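You operate a simulated robot arm through the tools that you are given. There is no shell and no other tool. Be economical: measure what you need, move in short steps, check, and stop when the job is done.

You are at the controls of a simulated two-armed robot. One attempt, no reset.

## Task
Set the lane for the black tray and run it to the stop.
Fine: turn the width knob to the tray's printed width; load the tray by the zero button; switch the belt off again.

Only the result counts: the job must be done as asked and must still hold three seconds after the hand-in. Knocking over, shifting, dropping, spilling or breaking anything else fails it.

## Robot
Two 7-joint arms with two-finger parallel grippers on one trunk, on a base that drives. Base frame: it is fixed to the floor where the robot stands at the start and does not move with it; the origin is under the middle of the robot, x ahead of it, y to its left, z up. Readings come in cm, rad, newtons and seconds.
The left shoulder is at the start at [5, 16.1, 109.8], the right one opposite. With the tool pointing down near the work surface each hand reaches from about 24 to 68 cm from the robot's upright axis, wherever it stands, measured 20 degrees to its own side. Places, roughly: conveyor belt [100, 30, 80]; conveyor run switch [70, -90, 60]; gate [70, -10, 100]; track knob [50, -60, 80]; white pointer knob [60, 20, 80]. Payload 3.43 kg a hand.
Tool frame (each hand has its own): the origin (TCP) lies between the finger pads and is the grasp point; the fingertips stand 3 cm ahead of it; z points along the fingers, y is the line along which they close. Largest opening 9.4 cm; finger width 2.8, thickness 1; the body of the gripper, 5 by 9.6 cm, starts 5.5 cm behind the TCP.
Orientation is that of the tool frame in the base frame, as a unit quaternion [x, y, z, w]. With the fingers straight down and closing along the base's y, the tool's x points along the base's -x, its y along +y and its z along -z.

## Interface
- The arms move only by the tool send_rows. It takes "left_moves", "right_moves" or both (then of equal length, played together; a hand with none holds still); each is a list of rows, each a list of 7 numbers: the shift along the tool's x, y, z in cm, then the turn, a rotation vector about the tool's x, y, z in rad, then the closure in counts, from 0 (fully open) to 255 (shut). In form: [[tx, ty, tz, ax, ay, az, grip], ...]. A call has 1 to 20 rows; each row is the pose to reach, as a shift and turn from the pose commanded when the call began, along the tool's axes at that moment. Each row takes 0.2 s and may step no farther than 5 cm and 0.15 rad from the row before; otherwise, or with a gripper value out of range, the whole call is refused. Where a pose cannot be reached the arm comes as near as it can. A force on the tool above 40 N (or 10 N above the force at the start of the call, whichever is more), or a blocked arm, ends the call early, and 0.2 s more pass. The fingers move at their own pace (about 4.5 cm/s each) and stop on an object; they squeeze with about 24 N. The grip force told is the motor's: it shows also when the fingers shut on nothing. Time passes only in rows, and 0.2 s behind the last, so rows that repeat a pose let the fingers close. It gives the time, the measured TCP pose, the force on the tool (base axes), the opening and the grip force at its end, in the units of the frame above (readings bear some noise), with the torque about the TCP (base axes, N m) and any sound that the robot's microphone picked up, and new pictures: "show" is both (left out), scene, wrist or none (wrist: the cameras of the hands that moved).
- Cameras (640 x 400 px; columns grow to the right, rows downward): "scene" is now at [13.17, 0.5, 124.59]; the picture's right is [0.16, -0.99, 0.00], its down [-0.38, -0.06, -0.92] and it looks along [0.91, 0.15, -0.38] (base axes); focal length 221 px, centre (320, 200). "left" rides on the left gripper at [7.6, -1.4, -10.2] in its tool frame; the picture's right is [0.18, 0.98, 0.00], its down [-0.75, 0.14, -0.64] and it looks along [-0.63, 0.12, 0.77] (tool axes); focal length 243 px, centre (320, 200). "right" rides on the right gripper at [7.6, 1.4, -10.2] in its tool frame; the picture's right is [-0.18, 0.98, 0.00], its down [-0.75, -0.14, -0.64] and it looks along [-0.63, -0.12, 0.77] (tool axes); focal length 243 px, centre (320, 200). There is no depth. A picture from a camera that has moved, and an enlarged one, comes with that camera's place and axes in the base frame and with its lens. The place of the scene camera against the robot may be out by one fixed shift of up to 1.2 cm in any direction.
- lift_body(by): slides the trunk up (or, below 0, down) by that many cm; the arms and the scene camera ride with it, the base frame stays. It gives what a move gives, with no picture.
- base_move(legs): drives the robot by 1 to 6 legs, each [ahead, left, turn to the left] in cm, cm and rad, along the robot's own axes; the way and the turn of a leg run together, so that a leg with both is an arc; at most 150 cm and 3.142 rad a leg. The arms and the cameras ride along, it lands a little off, and it stops where it bumps. It gives what a move gives, and a new picture of the scene camera.
- turn_head(pan, tilt): turns the head with the scene camera to pan (to the left, within 1.396 rad either way) and tilt (down, from -0.506 to 1.204), counted from straight ahead of the robot. It gives what a move gives, and a new picture of the scene camera.
- zoom(camera, box): a new picture of the part [left, top, right, bottom] of that camera's present view, enlarged. It takes no simulated time.
- hand_in(): hands the job in; it is judged then, once.

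Work in short steps. Places have to be worked out from the pictures, the camera data and where the tool is seen: move nearer, look again, correct. Check each grasp and each placing, and mend what went wrong. You have 120 turns and 260 pictures in all, those below and enlarged ones among them. Open the grippers and draw the arms clear of the work before you hand the job in, unless the task says otherwise; then end with one line.

The tools are called after "Request:" by a JSON object that holds its "op" and its "data". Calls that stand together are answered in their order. send_rows: Moves the arms, as the interface text tells. Its arguments: {"type":"object","properties":{"left_moves":{"type":"array"},"right_moves":{"type":"array"},"show":{"type":"string","enum":["both","scene","wrist","none"]}},"required":[]} The other tools are called the same way: lift_body (by) slides the trunk up or down; base_move (legs) drives the base; turn_head (pan, tilt) turns the head that bears the scene camera; zoom (camera, box) takes an enlarged picture of a part of a camera's view; hand_in () hands the job in.

At the start:

```text
t: 0.0
left_tcp_pos: [36.13, 27.42, 116.05]
left_tool_rot: [-0.001, 1.0, -0.001, 0.0]
left_wrist_force: [-0.4, -0.2, -0.1]
left_wrist_torque: [0.03, 0.01, 0.01]
left_width: 9.42
left_gripper_force: 0.1
right_tcp_pos: [40.16, -8.33, 114.73]
right_tool_rot: [0.0, 1.0, 0.0, 0.0]
right_wrist_force: [-0.4, -0.8, -0.5]
right_wrist_torque: [0.0, 0.01, -0.01]
right_width: 9.4
right_gripper_force: 0.0
trunk travel left (down, up): [-12.5, 14.2]
robot x, y, heading: [-0.06, -0.11, 0.001]
head pan, tilt: [0.164, 0.393]
```

scene: 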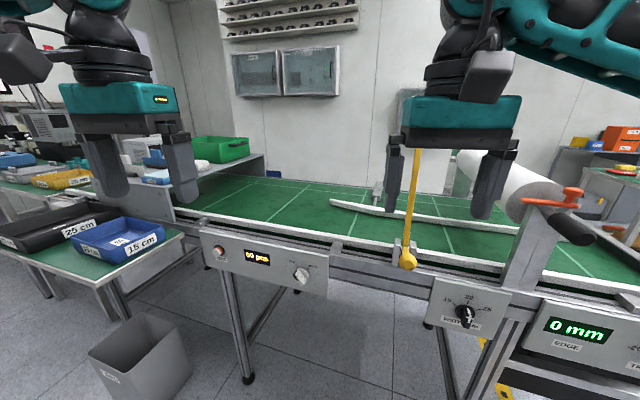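
right: 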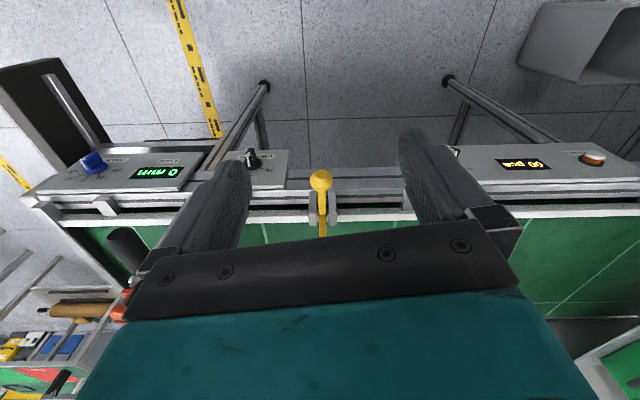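
left: 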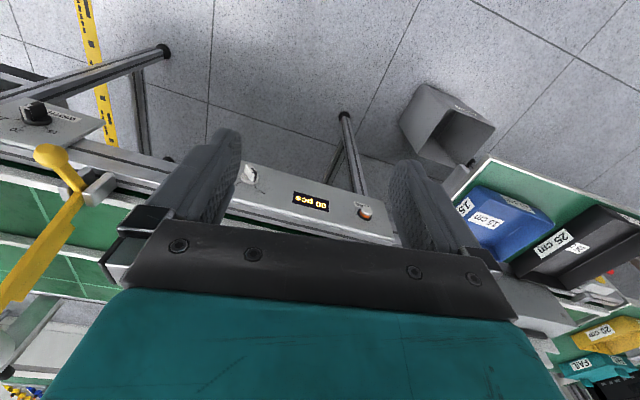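

The scene shows the belt, several knobs and trays on the left. I'll zoom for the labels first.

Request:
{"op": "zoom", "data": {"camera": "scene", "box": [400, 180, 640, 400]}}

Request:
{"op": "zoom", "data": {"camera": "scene", "box": [0, 160, 340, 330]}}

Request:
{"op": "turn_head", "data": {"pan": -0.7, "tilt": 0.6}}

Request:
{"op": "turn_head", "data": {"pan": 0.9, "tilt": 0.6}}

```text
1.82 times, centred on (520, 290) of scene
camera zoom: at [13.17, 0.5, 124.59], right [0.16, -0.99, 0.0], down [-0.38, -0.06, -0.92], along [0.91, 0.15, -0.38], focal length 402 px, centre (-44, 36)
```

zoom: 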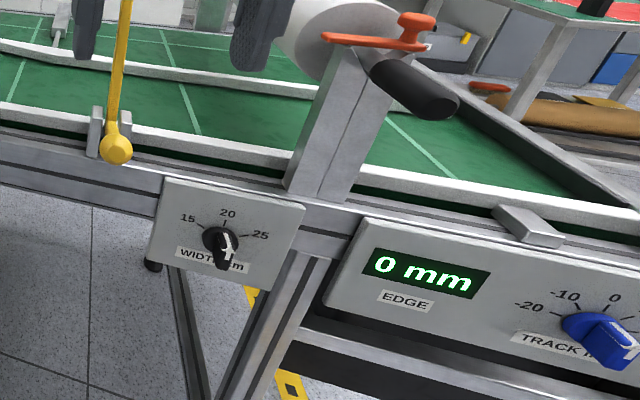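

```text
1.88 times, centred on (170, 245) of scene
camera zoom: at [13.17, 0.5, 124.59], right [0.16, -0.99, 0.0], down [-0.38, -0.06, -0.92], along [0.91, 0.15, -0.38], focal length 416 px, centre (602, 115)
```

zoom: 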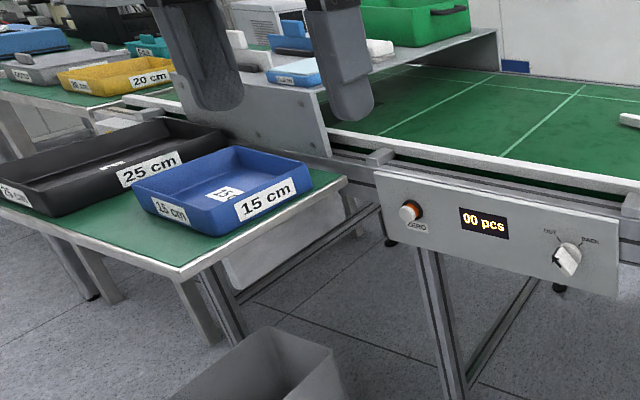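

```text
t: 1.2
left_tcp_pos: [36.29, 27.57, 116.17]
left_tool_rot: [-0.001, 1.0, -0.001, 0.0]
left_wrist_force: [0.5, -0.3, 0.5]
left_wrist_torque: [0.0, 0.03, 0.02]
left_width: 9.37
left_gripper_force: 0.0
right_tcp_pos: [40.04, -8.34, 114.77]
right_tool_rot: [0.0, 1.0, 0.0, 0.0]
right_wrist_force: [0.8, 0.0, 0.1]
right_wrist_torque: [-0.03, 0.0, -0.01]
right_width: 9.38
right_gripper_force: 0.1
trunk travel left (down, up): [-12.5, 14.2]
robot x, y, heading: [0.09, 0.25, -0.003]
head pan, tilt: [-0.7, 0.6]
camera scene: at [10.79, -6.7, 122.7], right [-0.64, -0.77, 0.0], down [-0.43, 0.36, -0.83], along [0.63, -0.53, -0.56], focal length 221 px, centre (320, 200)
```

scene: 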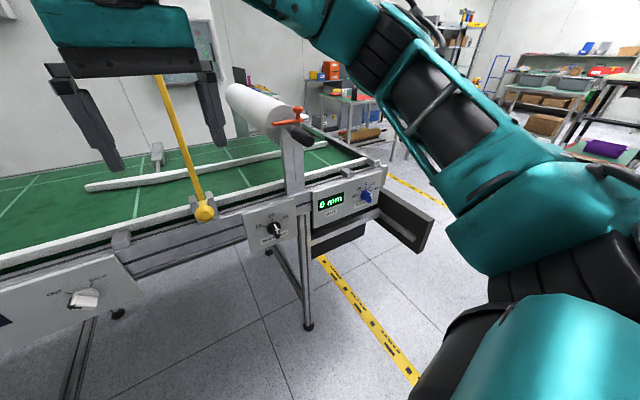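

```text
t: 2.9
left_tcp_pos: [36.2, 27.6, 115.99]
left_tool_rot: [0.0, 1.0, 0.0, 0.0]
left_wrist_force: [0.4, -0.6, 0.5]
left_wrist_torque: [-0.02, 0.0, -0.01]
left_width: 9.38
left_gripper_force: 0.1
right_tcp_pos: [40.09, -8.36, 114.79]
right_tool_rot: [0.0, 1.0, 0.0, 0.0]
right_wrist_force: [-0.4, -0.5, 0.7]
right_wrist_torque: [0.01, -0.05, 0.01]
right_width: 9.41
right_gripper_force: 0.0
trunk travel left (down, up): [-12.5, 14.2]
robot x, y, heading: [-0.06, 0.19, -0.004]
head pan, tilt: [0.901, 0.6]
camera scene: at [9.52, 5.91, 122.7], right [0.78, -0.62, 0.0], down [-0.35, -0.44, -0.83], along [0.51, 0.65, -0.56], focal length 221 px, centre (320, 200)
```

scene: 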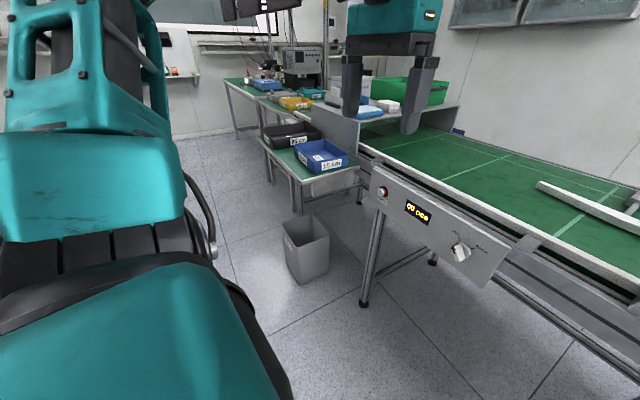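

I need to read the panels: the white pointer knob, the gate, the track knob, and the run switch at right.

Request:
{"op": "zoom", "data": {"camera": "scene", "box": [360, 170, 520, 280]}}

Request:
{"op": "zoom", "data": {"camera": "scene", "box": [240, 80, 460, 210]}}

Request:
{"op": "turn_head", "data": {"pan": -0.5, "tilt": 0.5}}

Request:
{"op": "zoom", "data": {"camera": "scene", "box": [280, 120, 500, 280]}}

Request:
{"op": "zoom", "data": {"camera": "scene", "box": [60, 100, 330, 260]}}

```text
3.64 times, centred on (440, 225) of scene
camera zoom: at [9.52, 5.91, 122.7], right [0.78, -0.62, 0.0], down [-0.35, -0.44, -0.83], along [0.51, 0.65, -0.56], focal length 803 px, centre (-116, 109)
```

zoom: 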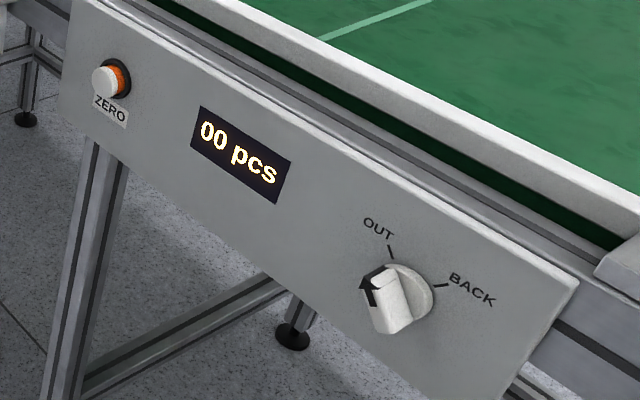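

```text
2.91 times, centred on (350, 145) of scene
camera zoom: at [9.52, 5.91, 122.7], right [0.78, -0.62, 0.0], down [-0.35, -0.44, -0.83], along [0.51, 0.65, -0.56], focal length 642 px, centre (233, 360)
```

zoom: 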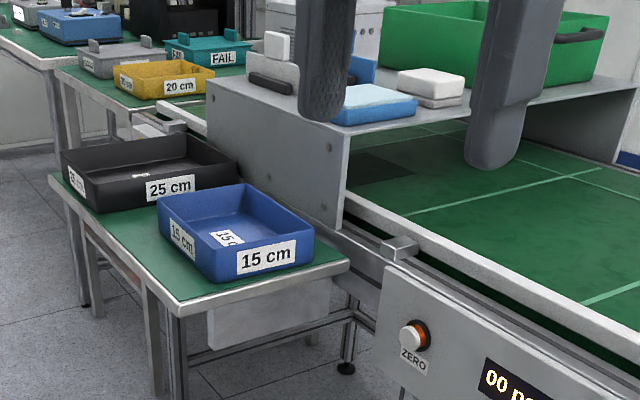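

```text
t: 4.4
left_tcp_pos: [36.24, 27.62, 116.07]
left_tool_rot: [0.0, 1.0, 0.0, 0.0]
left_wrist_force: [0.1, 0.2, -0.6]
left_wrist_torque: [-0.03, 0.0, -0.02]
left_width: 9.39
left_gripper_force: 0.0
right_tcp_pos: [40.1, -8.25, 114.77]
right_tool_rot: [0.001, 1.0, 0.0, 0.0]
right_wrist_force: [0.6, -0.2, 0.7]
right_wrist_torque: [-0.04, -0.02, 0.0]
right_width: 9.39
right_gripper_force: 0.0
trunk travel left (down, up): [-12.5, 14.2]
robot x, y, heading: [-0.27, 0.32, 0.0]
head pan, tilt: [-0.499, 0.499]
camera scene: at [12.01, -5.36, 123.61], right [-0.48, -0.88, 0.0], down [-0.42, 0.23, -0.88], along [0.77, -0.42, -0.48], focal length 221 px, centre (320, 200)
```

scene: 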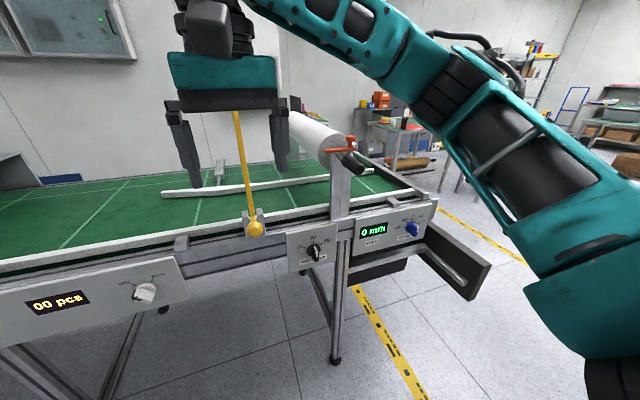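

```text
2.50 times, centred on (390, 200) of scene
camera zoom: at [12.01, -5.36, 123.61], right [-0.48, -0.88, 0.0], down [-0.42, 0.23, -0.88], along [0.77, -0.42, -0.48], focal length 552 px, centre (145, 200)
```

zoom: 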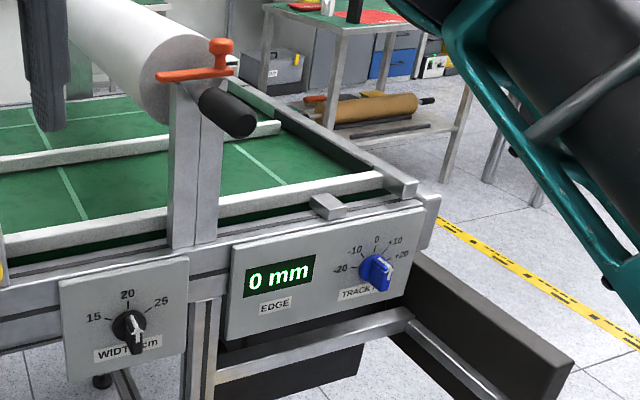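

```text
2.37 times, centred on (195, 180) of scene
camera zoom: at [12.01, -5.36, 123.61], right [-0.48, -0.88, 0.0], down [-0.42, 0.23, -0.88], along [0.77, -0.42, -0.48], focal length 524 px, centre (616, 247)
```

zoom: 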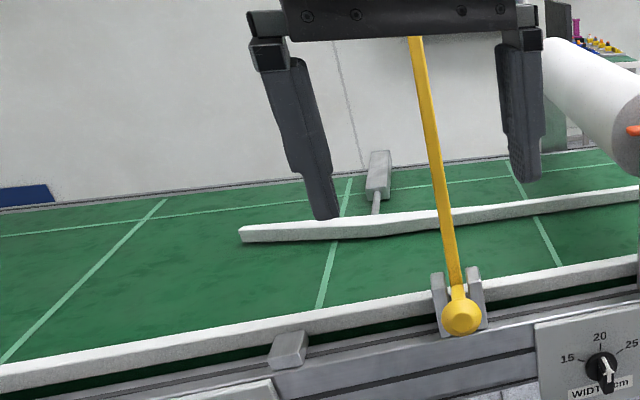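

I still need the run switch at about [70,-90,60]; looking there.

Request:
{"op": "turn_head", "data": {"pan": -0.85, "tilt": 0.75}}

Request:
{"op": "zoom", "data": {"camera": "scene", "box": [200, 60, 420, 220]}}

Request:
{"op": "zoom", "data": {"camera": "right", "box": [0, 40, 340, 250]}}

```text
t: 5.2
left_tcp_pos: [36.18, 27.49, 116.12]
left_tool_rot: [-0.001, 1.0, 0.0, 0.001]
left_wrist_force: [0.0, -1.3, 0.5]
left_wrist_torque: [-0.02, -0.01, -0.03]
left_width: 9.41
left_gripper_force: 0.1
right_tcp_pos: [40.11, -8.42, 114.77]
right_tool_rot: [0.0, 1.0, 0.0, 0.0]
right_wrist_force: [-0.4, 0.2, -0.7]
right_wrist_torque: [0.02, 0.0, 0.03]
right_width: 9.37
right_gripper_force: 0.0
trunk travel left (down, up): [-12.5, 14.2]
robot x, y, heading: [-0.09, 0.06, -0.001]
head pan, tilt: [-0.85, 0.75]
camera scene: at [9.5, -7.23, 121.42], right [-0.75, -0.66, 0.0], down [-0.45, 0.51, -0.73], along [0.48, -0.55, -0.68], focal length 221 px, centre (320, 200)
```

scene: 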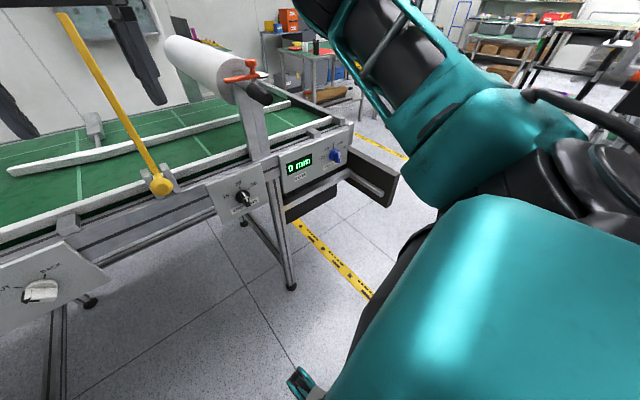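

```text
2.50 times, centred on (310, 140) of scene
camera zoom: at [9.5, -7.23, 121.42], right [-0.75, -0.66, 0.0], down [-0.45, 0.51, -0.73], along [0.48, -0.55, -0.68], focal length 552 px, centre (345, 350)
```

zoom: 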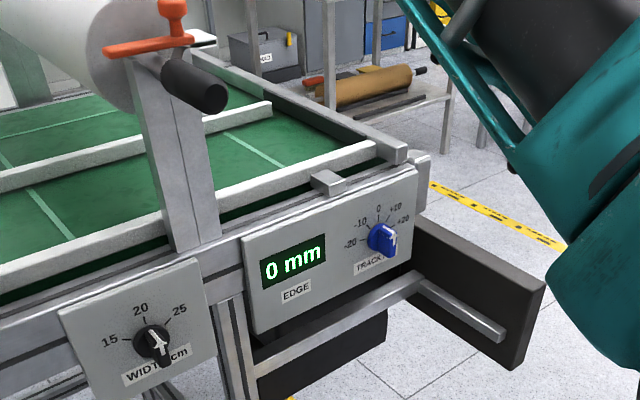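

```text
1.88 times, centred on (170, 145) of right
camera zoom: at [32.52, -6.88, 125.06], right [0.18, 0.98, 0.0], down [0.75, -0.14, 0.64], along [0.63, -0.12, -0.77], focal length 457 px, centre (602, 304)
```

zoom: 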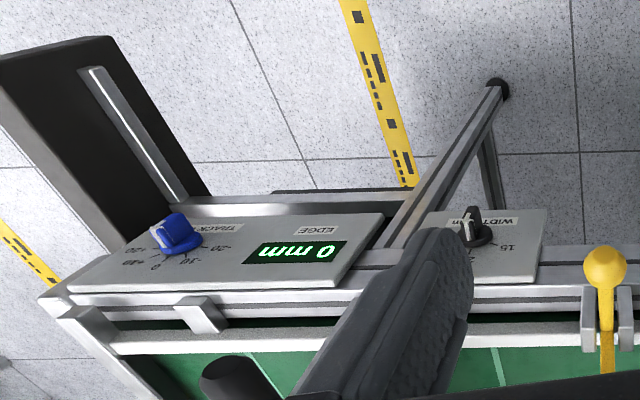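

The black plate juts out near y≈-85: that is likely the paddle/run switch. I triangulate the width knob at about (56,-27,79). I zoom in on it and the paddle for detail.

Request:
{"op": "zoom", "data": {"camera": "scene", "box": [215, 165, 275, 215]}}

Request:
{"op": "zoom", "data": {"camera": "scene", "box": [270, 110, 410, 220]}}

Request:
{"op": "zoom", "data": {"camera": "right", "box": [200, 135, 300, 200]}}

```text
8.00 times, centred on (245, 190) of scene
camera zoom: at [9.5, -7.23, 121.42], right [-0.75, -0.66, 0.0], down [-0.45, 0.51, -0.73], along [0.48, -0.55, -0.68], focal length 1767 px, centre (920, 280)
```

zoom: 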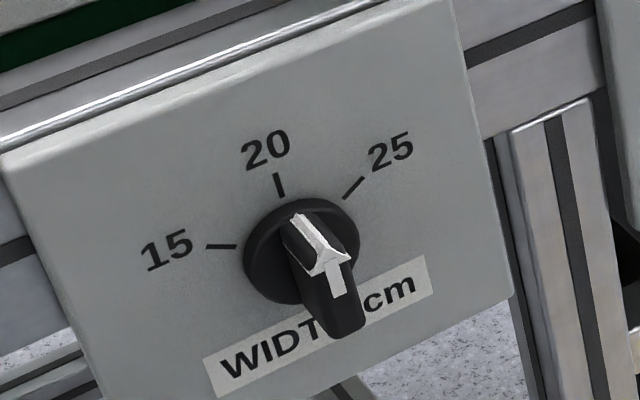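

```text
3.64 times, centred on (340, 165) of scene
camera zoom: at [9.5, -7.23, 121.42], right [-0.75, -0.66, 0.0], down [-0.45, 0.51, -0.73], along [0.48, -0.55, -0.68], focal length 803 px, centre (247, 327)
```

zoom: 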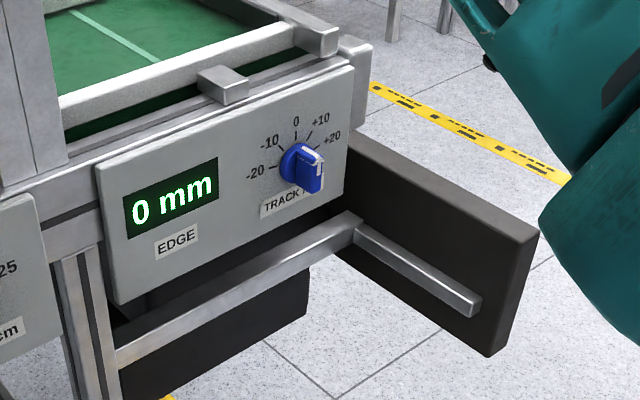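

```text
6.15 times, centred on (250, 168) of right
camera zoom: at [32.52, -6.88, 125.06], right [0.18, 0.98, 0.0], down [0.75, -0.14, 0.64], along [0.63, -0.12, -0.77], focal length 1493 px, centre (751, 400)
```

zoom: 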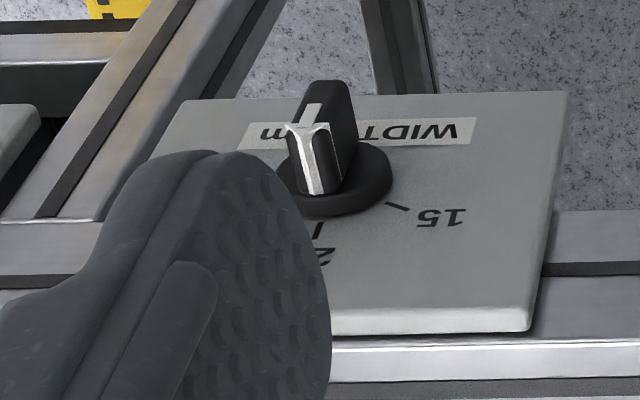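

Pointer is at 20 with the bar vertical; 25 is about 60° clockwise. I tilt the right hand forward and bring it in front of the width knob at a standoff.

Request:
{"op": "send_rows", "data": {"right_moves": [[0.4, -1.9, 2.4, 0, -0.14, 0, 0], [0.8, -3.8, 4.8, 0, -0.28, 0, 0], [1.2, -5.7, 7.2, 0, -0.42, 0, 0], [1.6, -7.6, 9.6, 0, -0.56, 0, 0], [2, -9.5, 12, 0, -0.7, 0, 0], [2.4, -11.4, 14.4, 0, -0.84, 0, 0], [2.8, -13.3, 16.8, 0, -0.98, 0, 0], [3.2, -15.2, 19.2, 0, -1.12, 0, 0], [3.6, -17.1, 21.6, 0, -1.26, 0, 0], [4, -19, 24, 0, -1.4, 0, 0], [4, -19, 27, 0, -1.4, 0, 0]]}}

```text
t: 7.6
left_tcp_pos: [36.27, 27.63, 116.0]
left_tool_rot: [0.0, 1.0, 0.0, 0.0]
left_wrist_force: [0.8, 0.1, 0.3]
left_wrist_torque: [0.01, 0.02, -0.03]
left_width: 9.4
left_gripper_force: 0.1
right_tcp_pos: [43.69, -23.09, 96.14]
right_tool_rot: [-0.001, 0.856, 0.002, 0.517]
right_wrist_force: [0.1, 0.5, 0.2]
right_wrist_torque: [-0.05, 0.01, 0.01]
right_width: 9.39
right_gripper_force: 0.0
right hand out of reach, approached as far as the arm can: row 6, 7, 8, 9, 10, 11
trunk travel left (down, up): [-12.5, 14.2]
robot x, y, heading: [-0.06, 0.59, -0.004]
head pan, tilt: [-0.85, 0.75]
camera scene: at [9.49, -7.23, 121.41], right [-0.75, -0.66, 0.0], down [-0.45, 0.51, -0.73], along [0.48, -0.55, -0.68], focal length 221 px, centre (320, 200)
camera right: at [31.08, -21.77, 94.21], right [0.08, 0.98, 0.17], down [-0.22, -0.14, 0.97], along [0.97, -0.12, 0.2], focal length 243 px, centre (320, 200)
```

scene: 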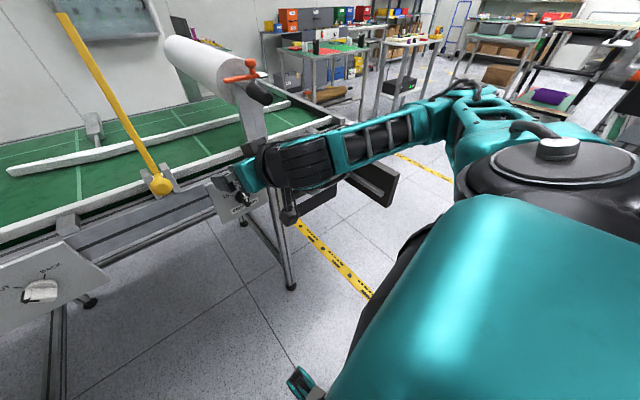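
right: 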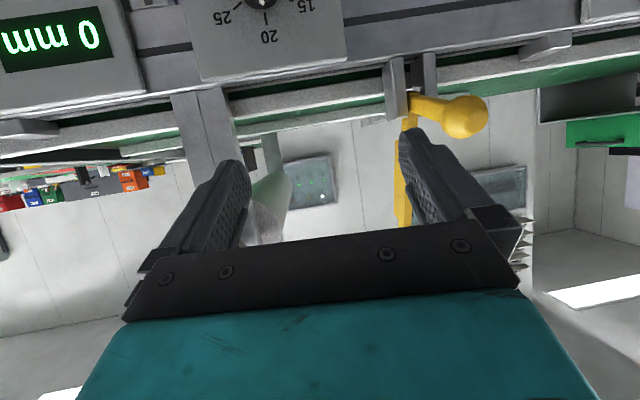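

The hand ran out of wrist room, with the elbow close to the post. I back the robot off and lower the trunk so it can point straight ahead.

Request:
{"op": "base_move", "data": {"legs": [[-14, 0, 0]]}}

Request:
{"op": "lift_body", "data": {"by": -10}}

Request:
{"op": "send_rows", "data": {"right_moves": [[0, 0, 0, 0, -0.12, 0, 0], [0, 0, 0, 0, -0.24, 0, 0], [0, 0, 0, 0, -0.36, 0, 0]]}}

```text
t: 8.9
left_tcp_pos: [22.05, 27.53, 116.02]
left_tool_rot: [-0.002, 1.0, 0.0, 0.001]
left_wrist_force: [-0.6, 0.2, 1.0]
left_wrist_torque: [-0.01, -0.01, -0.01]
left_width: 9.41
left_gripper_force: 0.1
right_tcp_pos: [29.61, -23.22, 96.19]
right_tool_rot: [0.001, 0.856, 0.001, 0.517]
right_wrist_force: [-0.1, 0.3, -0.5]
right_wrist_torque: [-0.01, 0.01, -0.01]
right_width: 9.42
right_gripper_force: 0.1
trunk travel left (down, up): [-12.5, 14.2]
robot x, y, heading: [-14.13, 0.27, -0.001]
head pan, tilt: [-0.85, 0.75]
camera scene: at [-4.63, -7.24, 121.42], right [-0.75, -0.66, 0.0], down [-0.45, 0.51, -0.73], along [0.48, -0.55, -0.68], focal length 221 px, centre (320, 200)
```

scene: 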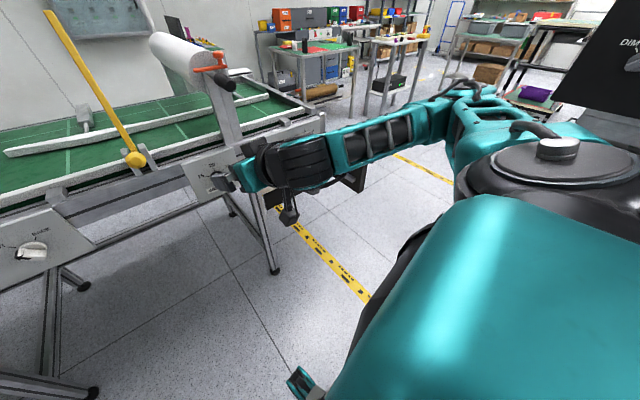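

```text
t: 10.3
left_tcp_pos: [22.14, 27.42, 106.05]
left_tool_rot: [-0.001, 1.0, 0.0, 0.0]
left_wrist_force: [-0.2, 0.6, 0.2]
left_wrist_torque: [0.0, -0.01, 0.0]
left_width: 9.41
left_gripper_force: 0.1
right_tcp_pos: [29.65, -23.26, 86.3]
right_tool_rot: [0.0, 0.856, 0.001, 0.517]
right_wrist_force: [0.1, -0.3, -0.2]
right_wrist_torque: [0.03, 0.01, -0.01]
right_width: 9.39
right_gripper_force: 0.0
trunk travel left (down, up): [-2.5, 24.2]
robot x, y, heading: [-13.8, -0.09, -0.0]
head pan, tilt: [-0.85, 0.75]
```

```text
t: 11.1
left_tcp_pos: [22.12, 27.53, 106.03]
left_tool_rot: [-0.001, 1.0, 0.0, -0.001]
left_wrist_force: [-0.7, 0.0, -0.2]
left_wrist_torque: [0.01, 0.01, 0.01]
left_width: 9.39
left_gripper_force: 0.1
right_tcp_pos: [29.64, -23.19, 86.09]
right_tool_rot: [0.0, 0.856, 0.001, 0.517]
right_wrist_force: [-0.5, 0.0, 0.2]
right_wrist_torque: [-0.02, -0.02, -0.03]
right_width: 9.4
right_gripper_force: 0.0
right hand out of reach, approached as far as the arm can: row 1, 2, 3
trunk travel left (down, up): [-2.5, 24.2]
robot x, y, heading: [-14.19, 0.39, -0.002]
head pan, tilt: [-0.85, 0.75]
camera scene: at [-4.58, -7.24, 111.41], right [-0.75, -0.66, 0.0], down [-0.45, 0.51, -0.73], along [0.48, -0.55, -0.68], focal length 221 px, centre (320, 200)
camera right: at [17.02, -21.77, 84.21], right [0.08, 0.98, 0.17], down [-0.22, -0.14, 0.97], along [0.97, -0.12, 0.2], focal length 243 px, centre (320, 200)
```

scene: 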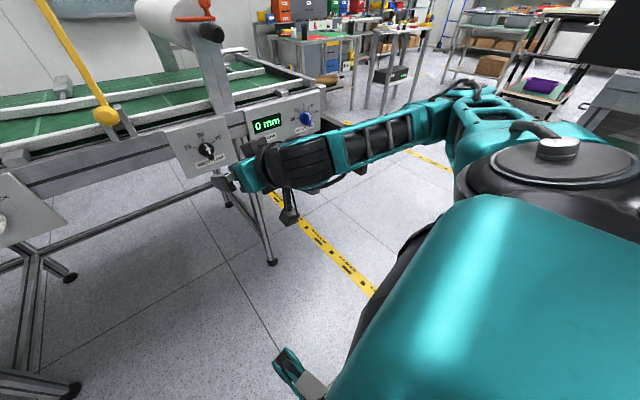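
right: 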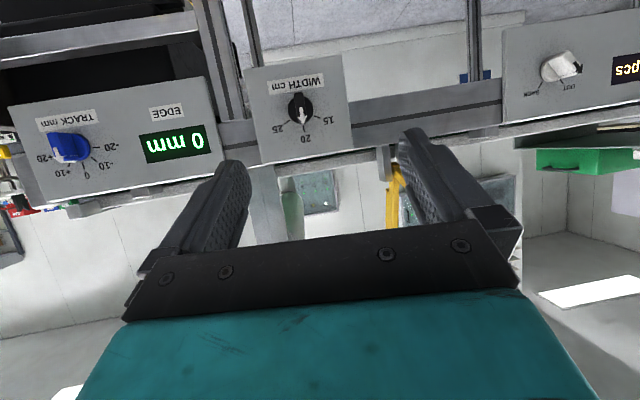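

Great view of the panel now: knob at about (56,-27,77.4). I move forward to a standoff and level the tool.

Request:
{"op": "send_rows", "data": {"right_moves": [[0.1, -1, 4, 0, 0, 0, 0], [0.2, -2, 8, 0, -0.1, 0, 0], [0.4, -3, 12, 0, -0.2, 0, 0], [0.47, -3.9, 16.5, 0, -0.3, 0, 0], [0.47, -3.9, 16.5, 0, -0.4, 0, 0], [0.47, -3.9, 16.5, 0, -0.4, 0, 0]]}}

```text
t: 12.5
left_tcp_pos: [22.1, 27.43, 106.21]
left_tool_rot: [-0.001, 1.0, 0.0, 0.0]
left_wrist_force: [0.9, -0.4, 0.9]
left_wrist_torque: [0.01, -0.01, 0.02]
left_width: 9.44
left_gripper_force: 0.0
right_tcp_pos: [44.34, -31.76, 78.69]
right_tool_rot: [-0.007, 0.737, 0.017, 0.675]
right_wrist_force: [-0.2, 0.8, 0.9]
right_wrist_torque: [0.01, 0.0, 0.02]
right_width: 9.39
right_gripper_force: 0.1
right hand out of reach, approached as far as the arm can: row 1, 2, 3, 4, 5, 6
trunk travel left (down, up): [-2.5, 24.2]
robot x, y, heading: [-14.12, -0.17, -0.003]
head pan, tilt: [-0.85, 0.75]
camera scene: at [-4.61, -7.29, 111.41], right [-0.75, -0.66, 0.0], down [-0.45, 0.51, -0.73], along [0.48, -0.55, -0.68], focal length 221 px, centre (320, 200)
camera right: at [33.46, -30.48, 72.13], right [-0.02, 0.98, 0.2], down [-0.57, -0.17, 0.8], along [0.82, -0.1, 0.56], focal length 243 px, centre (320, 200)
```

scene: 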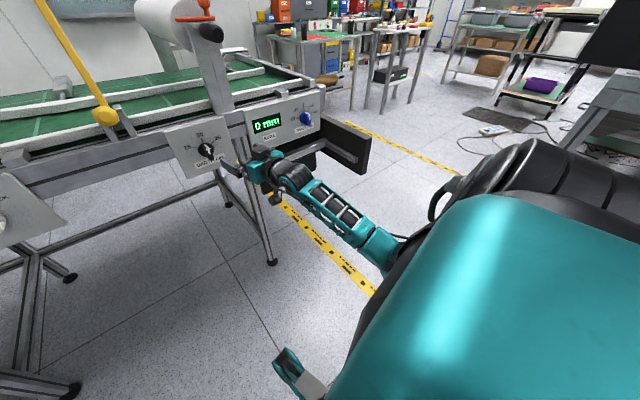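
right: 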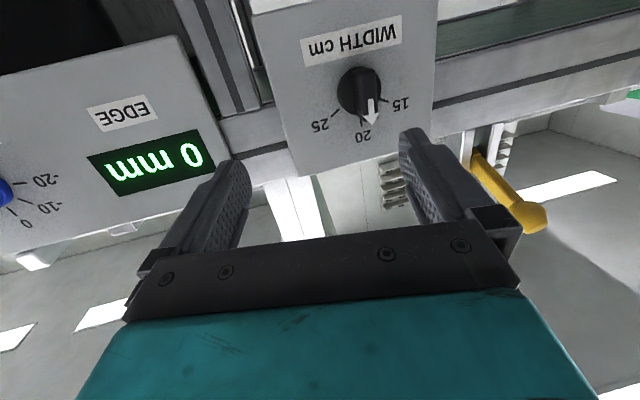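

Triangulation puts the panel face vertical at x≈57.6, knob axis at y≈-27.3, z≈77.4. I shift left 4.5 cm and level the tool.

Request:
{"op": "send_rows", "data": {"right_moves": [[0.4, 1.5, 1, 0, -0.04, 0, 0], [0.9, 3, 2, 0, -0.09, 0, 0], [0.9, 4.4, 3, 0, -0.09, 0, 0], [0.9, 4.4, 3, 0, -0.09, 0, 0]], "show": "wrist"}}

```text
t: 13.5
left_tcp_pos: [22.14, 27.53, 106.17]
left_tool_rot: [0.0, 1.0, 0.0, -0.001]
left_wrist_force: [0.2, -0.2, 0.0]
left_wrist_torque: [0.0, 0.02, 0.02]
left_width: 9.41
left_gripper_force: 0.0
right_tcp_pos: [47.4, -31.91, 78.08]
right_tool_rot: [-0.007, 0.706, 0.019, 0.708]
right_wrist_force: [0.0, -0.6, -0.7]
right_wrist_torque: [-0.03, 0.0, -0.02]
right_width: 9.4
right_gripper_force: 0.1
right hand out of reach, approached as far as the arm can: row 1, 2, 3, 4
trunk travel left (down, up): [-2.5, 24.2]
robot x, y, heading: [-13.89, 0.05, 0.001]
head pan, tilt: [-0.85, 0.75]
camera right: at [37.14, -30.79, 70.48], right [-0.04, 0.98, 0.2], down [-0.64, -0.18, 0.75], along [0.77, -0.1, 0.63], focal length 243 px, centre (320, 200)
```

right: 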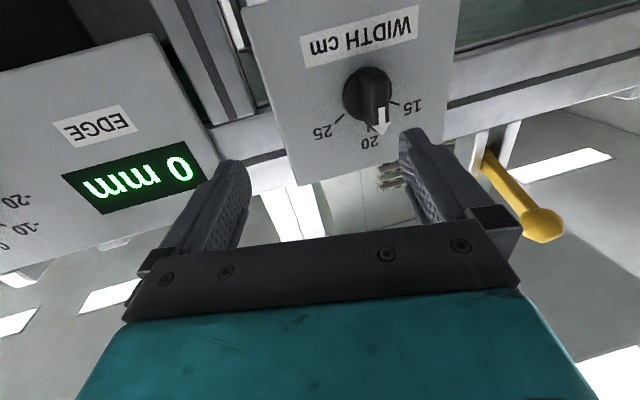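

Leveled, but y is limited; I slide the base left 4.5 cm to line up.

Request:
{"op": "base_move", "data": {"legs": [[0, 4.5, 0]]}}

Request:
{"op": "zoom", "data": {"camera": "right", "box": [160, 0, 480, 200]}}

```text
t: 14.6
left_tcp_pos: [22.11, 32.07, 106.08]
left_tool_rot: [-0.001, 1.0, 0.001, 0.0]
left_wrist_force: [0.8, 0.2, -0.2]
left_wrist_torque: [0.02, 0.02, 0.02]
left_width: 9.41
left_gripper_force: 0.1
right_tcp_pos: [47.31, -27.57, 78.08]
right_tool_rot: [-0.007, 0.706, 0.019, 0.708]
right_wrist_force: [-0.4, 0.1, 0.0]
right_wrist_torque: [-0.02, 0.02, 0.0]
right_width: 9.4
right_gripper_force: 0.1
trunk travel left (down, up): [-2.5, 24.2]
robot x, y, heading: [-13.77, 4.5, 0.001]
head pan, tilt: [-0.85, 0.75]
camera scene: at [-4.58, -2.78, 111.41], right [-0.75, -0.66, 0.0], down [-0.45, 0.51, -0.73], along [0.48, -0.55, -0.68], focal length 221 px, centre (320, 200)
```

scene: 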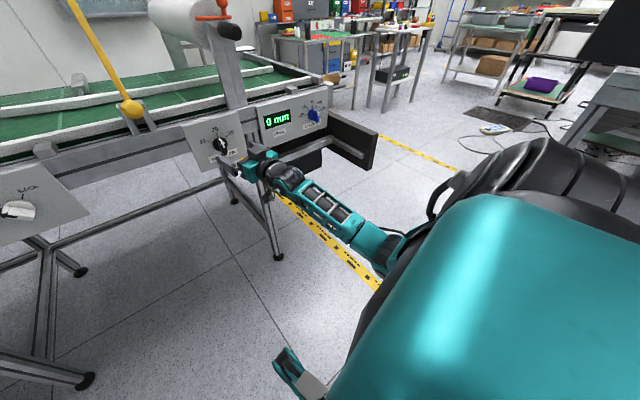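

```text
2.00 times, centred on (320, 100) of right
camera zoom: at [37.12, -26.35, 70.5], right [-0.04, 0.98, 0.2], down [-0.64, -0.18, 0.75], along [0.77, -0.1, 0.63], focal length 485 px, centre (320, 400)
```

zoom: 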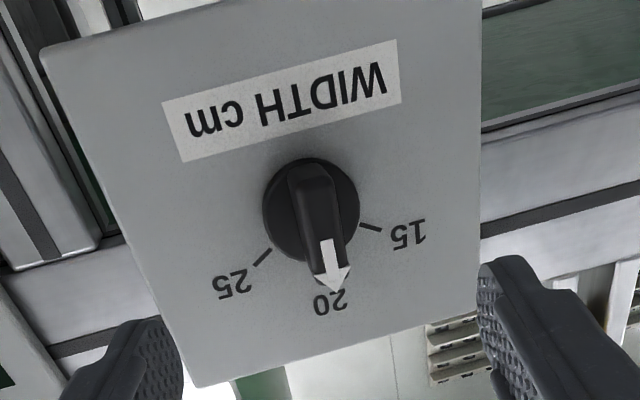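

Knob axis at (y -27.3, z 77.0); the open fingers straddle the vertical bar. I advance 5.7 cm and lower 1 cm.

Request:
{"op": "send_rows", "data": {"right_moves": [[1.0, 0.0, 2, 0, 0, 0, 0], [1.0, 0.05, 4, 0, 0, 0, 0], [1.0, 0.05, 5, 0, 0, 0, 0], [1.0, 0.05, 5.7, 0, 0, 0, 0], [1.0, 0.05, 5.7, 0, 0, 0, 0]], "show": "wrist"}}

Request:
{"op": "zoom", "data": {"camera": "right", "box": [160, 0, 480, 200]}}

```text
t: 15.8
left_tcp_pos: [22.16, 31.98, 106.12]
left_tool_rot: [-0.001, 1.0, -0.001, 0.0]
left_wrist_force: [0.9, 1.0, 0.6]
left_wrist_torque: [-0.01, -0.01, 0.02]
left_width: 9.41
left_gripper_force: 0.0
right_tcp_pos: [53.11, -27.29, 77.07]
right_tool_rot: [-0.007, 0.706, 0.018, 0.708]
right_wrist_force: [-0.4, -0.1, -0.5]
right_wrist_torque: [-0.03, -0.03, -0.01]
right_width: 9.41
right_gripper_force: 0.0
trunk travel left (down, up): [-2.5, 24.2]
robot x, y, heading: [-14.27, 4.62, -0.003]
head pan, tilt: [-0.85, 0.75]
camera right: at [42.81, -26.06, 69.5], right [-0.04, 0.98, 0.2], down [-0.64, -0.18, 0.75], along [0.77, -0.1, 0.63], focal length 243 px, centre (320, 200)
```

right: 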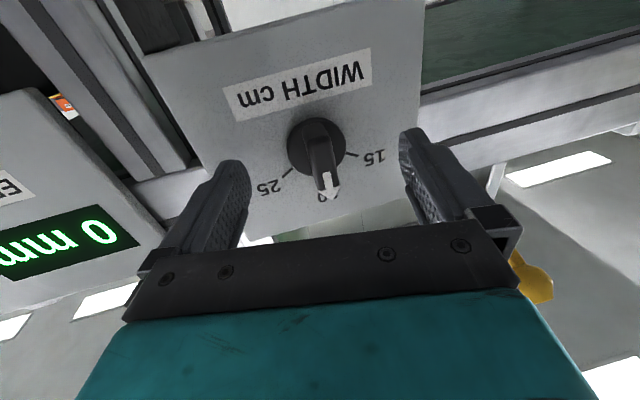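

```text
2.00 times, centred on (320, 100) of right
camera zoom: at [42.81, -26.06, 69.5], right [-0.04, 0.98, 0.2], down [-0.64, -0.18, 0.75], along [0.77, -0.1, 0.63], focal length 485 px, centre (320, 400)
```

zoom: 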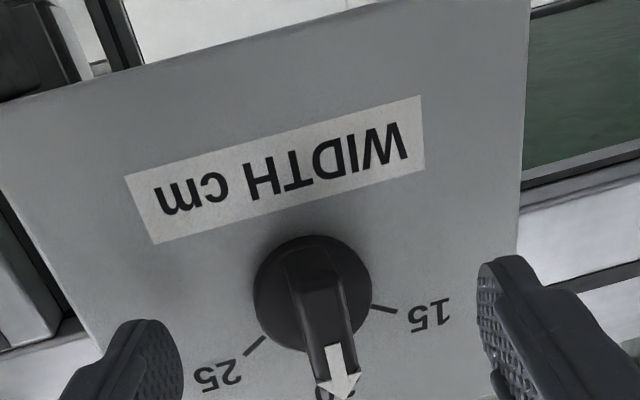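

Well aligned; the bar face is around x≈54 and the fingertips at 56. Closing on the knob.

Request:
{"op": "send_rows", "data": {"right_moves": [[0.3, 0, 0, 0, 0, 0, 120], [0.3, 0, 0.3, 0, 0, 0, 255], [0.3, 0, 0.3, 0, 0, 0, 255], [0.3, 0, 0.3, 0, 0, 0, 255], [0.3, 0, 0.3, 0, 0, 0, 255], [0.3, 0, 0.3, 0, 0, 0, 255]], "show": "wrist"}}

Request:
{"op": "zoom", "data": {"camera": "right", "box": [160, 0, 480, 200]}}

```text
t: 17.1
left_tcp_pos: [22.12, 31.93, 106.08]
left_tool_rot: [-0.001, 1.0, 0.0, 0.0]
left_wrist_force: [-0.1, -0.5, 0.2]
left_wrist_torque: [0.02, 0.03, -0.01]
left_width: 9.4
left_gripper_force: 0.0
right_tcp_pos: [53.3, -27.08, 76.79]
right_tool_rot: [-0.008, 0.706, 0.02, 0.708]
right_wrist_force: [-1.2, 5.2, 1.0]
right_wrist_torque: [-0.08, -0.16, -0.16]
right_width: 1.68
right_gripper_force: 41.9
trunk travel left (down, up): [-2.5, 24.2]
robot x, y, heading: [-14.0, 4.33, 0.003]
head pan, tilt: [-0.85, 0.75]
camera right: at [43.12, -25.92, 69.22], right [-0.04, 0.98, 0.2], down [-0.64, -0.18, 0.75], along [0.77, -0.1, 0.63], focal length 243 px, centre (320, 200)
```

right: 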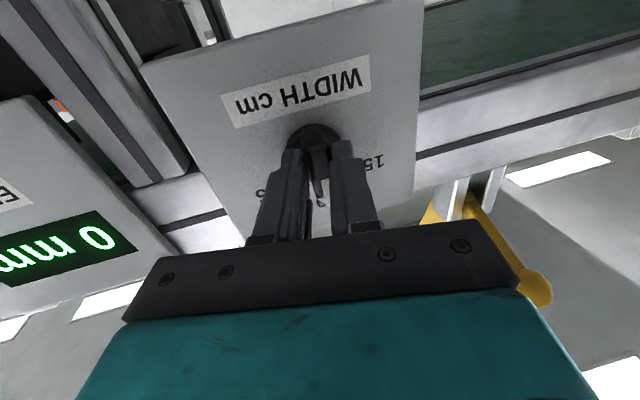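

```text
2.00 times, centred on (320, 100) of right
camera zoom: at [43.12, -25.92, 69.22], right [-0.04, 0.98, 0.2], down [-0.64, -0.18, 0.75], along [0.77, -0.1, 0.63], focal length 485 px, centre (320, 400)
```

zoom: 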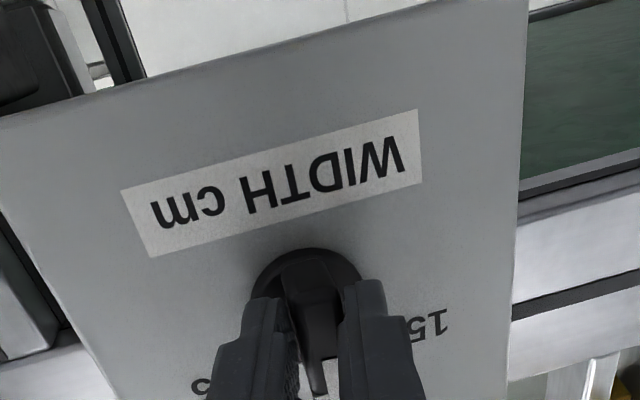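

Knob gripped (1.68 cm). Turning clockwise about the tool axis toward 25.

Request:
{"op": "send_rows", "data": {"right_moves": [[0, 0.1, 0, 0, 0, 0.13, 255], [0, 0.1, 0, 0, 0, 0.26, 255], [0, 0.1, 0, 0, 0, 0.39, 255], [0, 0.1, 0, 0, 0, 0.52, 255], [0, 0.1, 0, 0, 0, 0.65, 255], [0, 0.1, 0, 0, 0, 0.78, 255], [0, 0.1, 0, 0, 0, 0.91, 255], [0, 0.1, 0, 0, 0, 1.03, 255], [0, 0.1, 0, 0, 0, 1.03, 255]]}}

Request:
{"op": "zoom", "data": {"camera": "scene", "box": [120, 60, 320, 200]}}

```text
t: 19.1
left_tcp_pos: [22.03, 32.14, 105.97]
left_tool_rot: [-0.001, 1.0, -0.002, 0.001]
left_wrist_force: [0.3, 0.3, -0.2]
left_wrist_torque: [-0.01, 0.0, -0.04]
left_width: 9.4
left_gripper_force: 0.0
right_tcp_pos: [53.47, -26.65, 77.22]
right_tool_rot: [0.338, 0.617, 0.368, 0.608]
right_wrist_force: [-7.8, 26.0, 11.6]
right_wrist_torque: [-0.41, 0.0, 0.08]
right_width: 1.57
right_gripper_force: 45.0
trunk travel left (down, up): [-2.5, 24.2]
robot x, y, heading: [-14.04, 4.75, 0.001]
head pan, tilt: [-0.85, 0.75]
camera scene: at [-4.74, -2.56, 111.46], right [-0.75, -0.66, 0.0], down [-0.45, 0.51, -0.73], along [0.48, -0.55, -0.68], focal length 221 px, centre (320, 200)
camera right: at [42.83, -19.82, 74.58], right [-0.02, 0.33, 0.94], down [-0.61, -0.75, 0.25], along [0.79, -0.57, 0.22], focal length 243 px, centre (320, 200)
```

scene: 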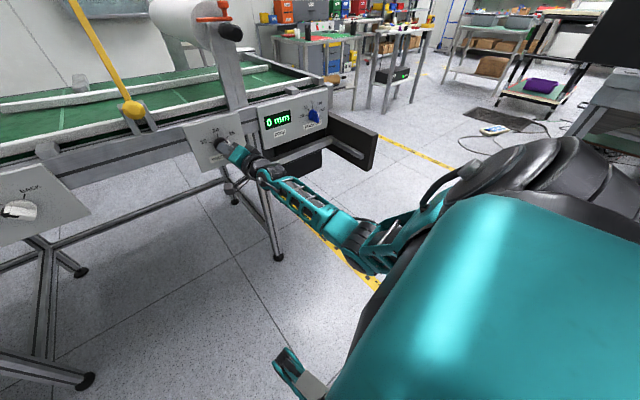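
right: 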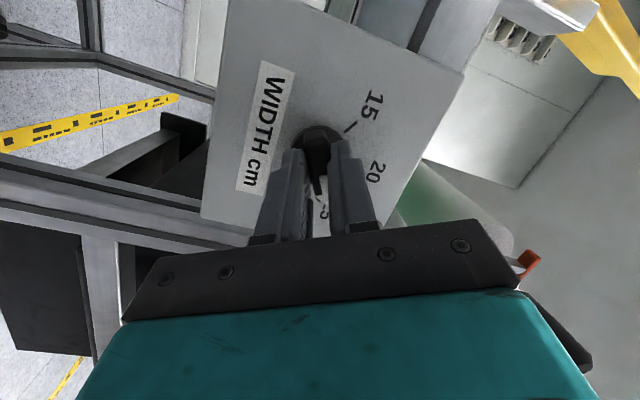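

```text
2.86 times, centred on (220, 130) of scene
camera zoom: at [-4.74, -2.56, 111.46], right [-0.75, -0.66, 0.0], down [-0.45, 0.51, -0.73], along [0.48, -0.55, -0.68], focal length 631 px, centre (606, 400)
```

zoom: 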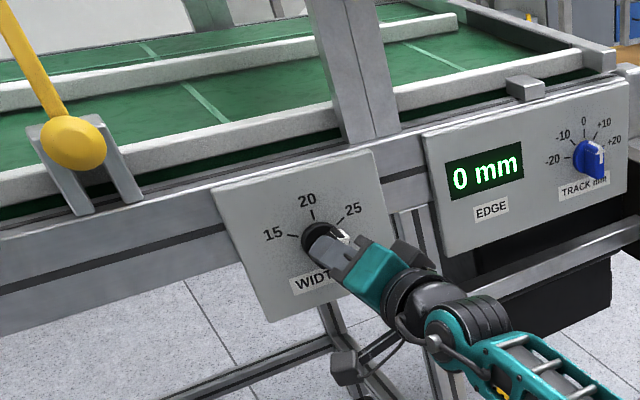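

Turned; I open and back off to check the pointer.

Request:
{"op": "send_rows", "data": {"right_moves": [[0, 0, 0, 0, 0, 0, 120], [0, 0, 0, 0, 0, 0, 0], [0, 0, 0, 0, 0, 0, 0], [0, 0, -3, 0, 0, 0, 0], [0, 0, -6, 0, 0, 0, 0], [0, 0, -8, 0, 0, 0, 0]], "show": "wrist"}}

Request:
{"op": "zoom", "data": {"camera": "right", "box": [200, 40, 440, 190]}}

Request:
{"op": "zoom", "data": {"camera": "scene", "box": [0, 40, 320, 220]}}

```text
t: 20.6
left_tcp_pos: [22.16, 31.98, 106.1]
left_tool_rot: [0.0, 1.0, 0.0, 0.0]
left_wrist_force: [0.6, 0.8, -0.6]
left_wrist_torque: [-0.01, -0.02, 0.02]
left_width: 9.42
left_gripper_force: 0.1
right_tcp_pos: [45.43, -27.41, 76.79]
right_tool_rot: [0.341, 0.618, 0.366, 0.607]
right_wrist_force: [0.3, -1.0, -0.5]
right_wrist_torque: [-0.02, 0.0, -0.02]
right_width: 9.41
right_gripper_force: 0.0
trunk travel left (down, up): [-2.5, 24.2]
robot x, y, heading: [-14.26, 4.54, 0.0]
head pan, tilt: [-0.85, 0.75]
camera right: at [34.88, -20.56, 74.23], right [-0.02, 0.33, 0.94], down [-0.61, -0.75, 0.25], along [0.79, -0.58, 0.22], focal length 243 px, centre (320, 200)
```

right: 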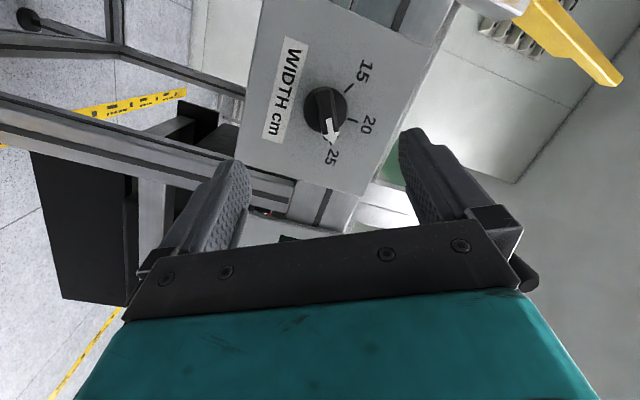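

```text
2.67 times, centred on (320, 115) of right
camera zoom: at [34.88, -20.56, 74.23], right [-0.02, 0.33, 0.94], down [-0.61, -0.75, 0.25], along [0.79, -0.58, 0.22], focal length 647 px, centre (320, 427)
```

zoom: 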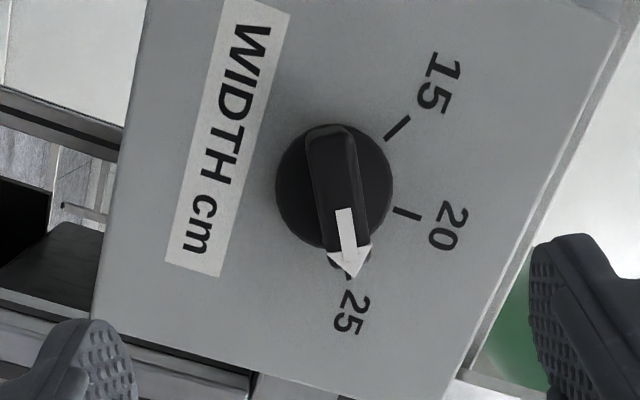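

```text
2.00 times, centred on (160, 130) of scene
camera zoom: at [-4.58, -2.79, 111.41], right [-0.75, -0.66, 0.0], down [-0.45, 0.51, -0.73], along [0.48, -0.55, -0.68], focal length 442 px, centre (640, 340)
```

zoom: 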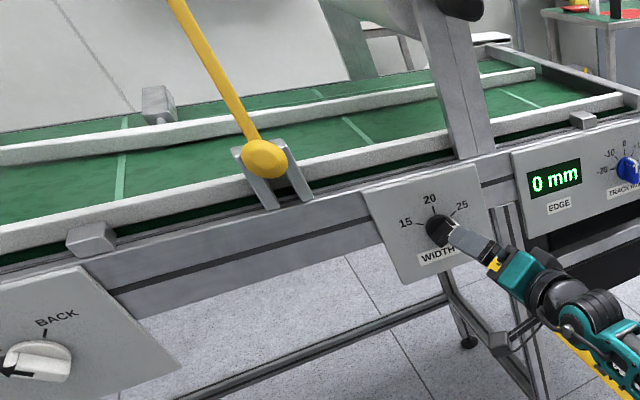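

Pointer looks at 25, but perspective is oblique. I unroll and pitch the hand so its camera looks along the knob axis.

Request:
{"op": "send_rows", "data": {"right_moves": [[0, 0, 0, 0, 0, -0.13, 0], [0, 0, 0, 0, 0, -0.26, 0], [0, 0, 0, 0, 0, -0.39, 0], [0, 0, 0, 0, 0, -0.52, 0], [0, 0, 0, 0, 0, -0.65, 0], [0, 0, 0, 0, 0, -0.78, 0], [0, 0, 0, 0, 0, -0.91, 0], [0, 0, 0, 0, 0, -1.03, 0]], "show": "none"}}

Request:
{"op": "send_rows", "data": {"right_moves": [[0, -0.5, -1, 0, 0.15, 0, 0], [-0.3, -1, -1.5, 0, 0.3, 0, 0], [-0.6, -1.4, -2, 0, 0.45, 0, 0], [-0.7, -1.4, -2.4, 0, 0.6, 0, 0], [-0.7, -1.4, -2.4, 0, 0.6, 0, 0]], "show": "wrist"}}

Request:
{"op": "zoom", "data": {"camera": "right", "box": [220, 140, 420, 260]}}

```text
t: 22.4
left_tcp_pos: [22.1, 31.93, 105.98]
left_tool_rot: [0.0, 1.0, 0.0, 0.0]
left_wrist_force: [0.5, -0.8, 0.7]
left_wrist_torque: [0.04, 0.0, -0.02]
left_width: 9.42
left_gripper_force: 0.1
right_tcp_pos: [45.42, -27.64, 76.88]
right_tool_rot: [-0.009, 0.706, 0.021, 0.708]
right_wrist_force: [0.2, 0.6, -0.1]
right_wrist_torque: [0.02, 0.01, 0.0]
right_width: 9.4
right_gripper_force: 0.1
trunk travel left (down, up): [-2.5, 24.2]
robot x, y, heading: [-13.92, 4.7, -0.001]
head pan, tilt: [-0.85, 0.75]
```

```text
t: 23.6
left_tcp_pos: [22.14, 31.97, 105.98]
left_tool_rot: [-0.002, 1.0, 0.0, 0.0]
left_wrist_force: [-0.5, -0.1, -0.5]
left_wrist_torque: [-0.01, -0.02, 0.01]
left_width: 9.38
left_gripper_force: 0.0
right_tcp_pos: [42.99, -29.0, 77.44]
right_tool_rot: [-0.012, 0.885, 0.017, 0.466]
right_wrist_force: [-0.1, -0.2, -0.4]
right_wrist_torque: [-0.01, 0.01, -0.02]
right_width: 9.41
right_gripper_force: 0.1
trunk travel left (down, up): [-2.5, 24.2]
robot x, y, heading: [-14.25, 4.28, -0.004]
head pan, tilt: [-0.85, 0.75]
camera right: at [30.27, -28.0, 76.99], right [0.07, 0.98, 0.17], down [-0.1, -0.16, 0.98], along [0.99, -0.08, 0.09], focal length 243 px, centre (320, 200)
```

right: 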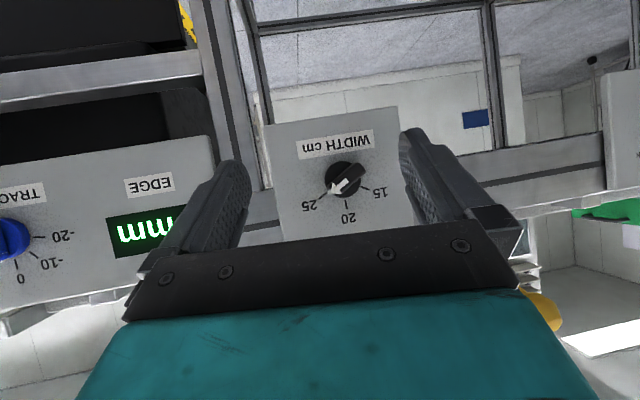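

```text
3.20 times, centred on (320, 200) of right
camera zoom: at [30.27, -28.0, 76.99], right [0.07, 0.98, 0.17], down [-0.1, -0.16, 0.98], along [0.99, -0.08, 0.09], focal length 776 px, centre (320, 200)
```

zoom: 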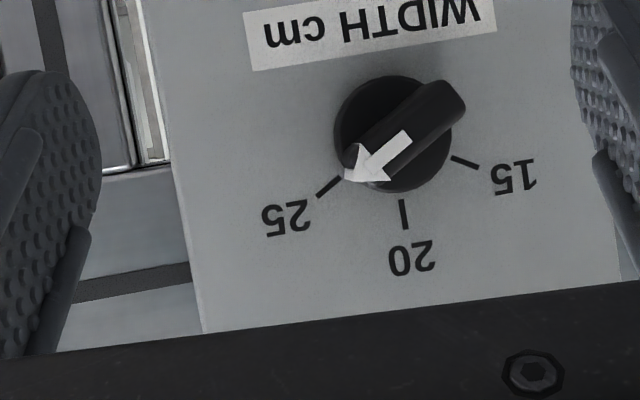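

Pointer is very near the 25 tick. One sharper zoom to see any residual angle.

Request:
{"op": "zoom", "data": {"camera": "right", "box": [300, 155, 380, 225]}}

```text
5.71 times, centred on (340, 190) of right
camera zoom: at [30.27, -28.0, 76.99], right [0.07, 0.98, 0.17], down [-0.1, -0.16, 0.98], along [0.99, -0.08, 0.09], focal length 1386 px, centre (206, 257)
```

zoom: 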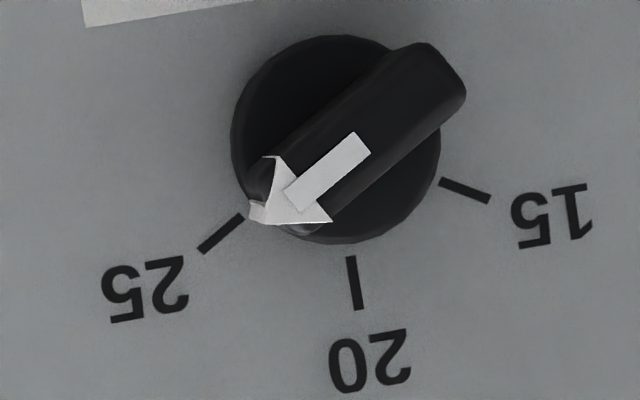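

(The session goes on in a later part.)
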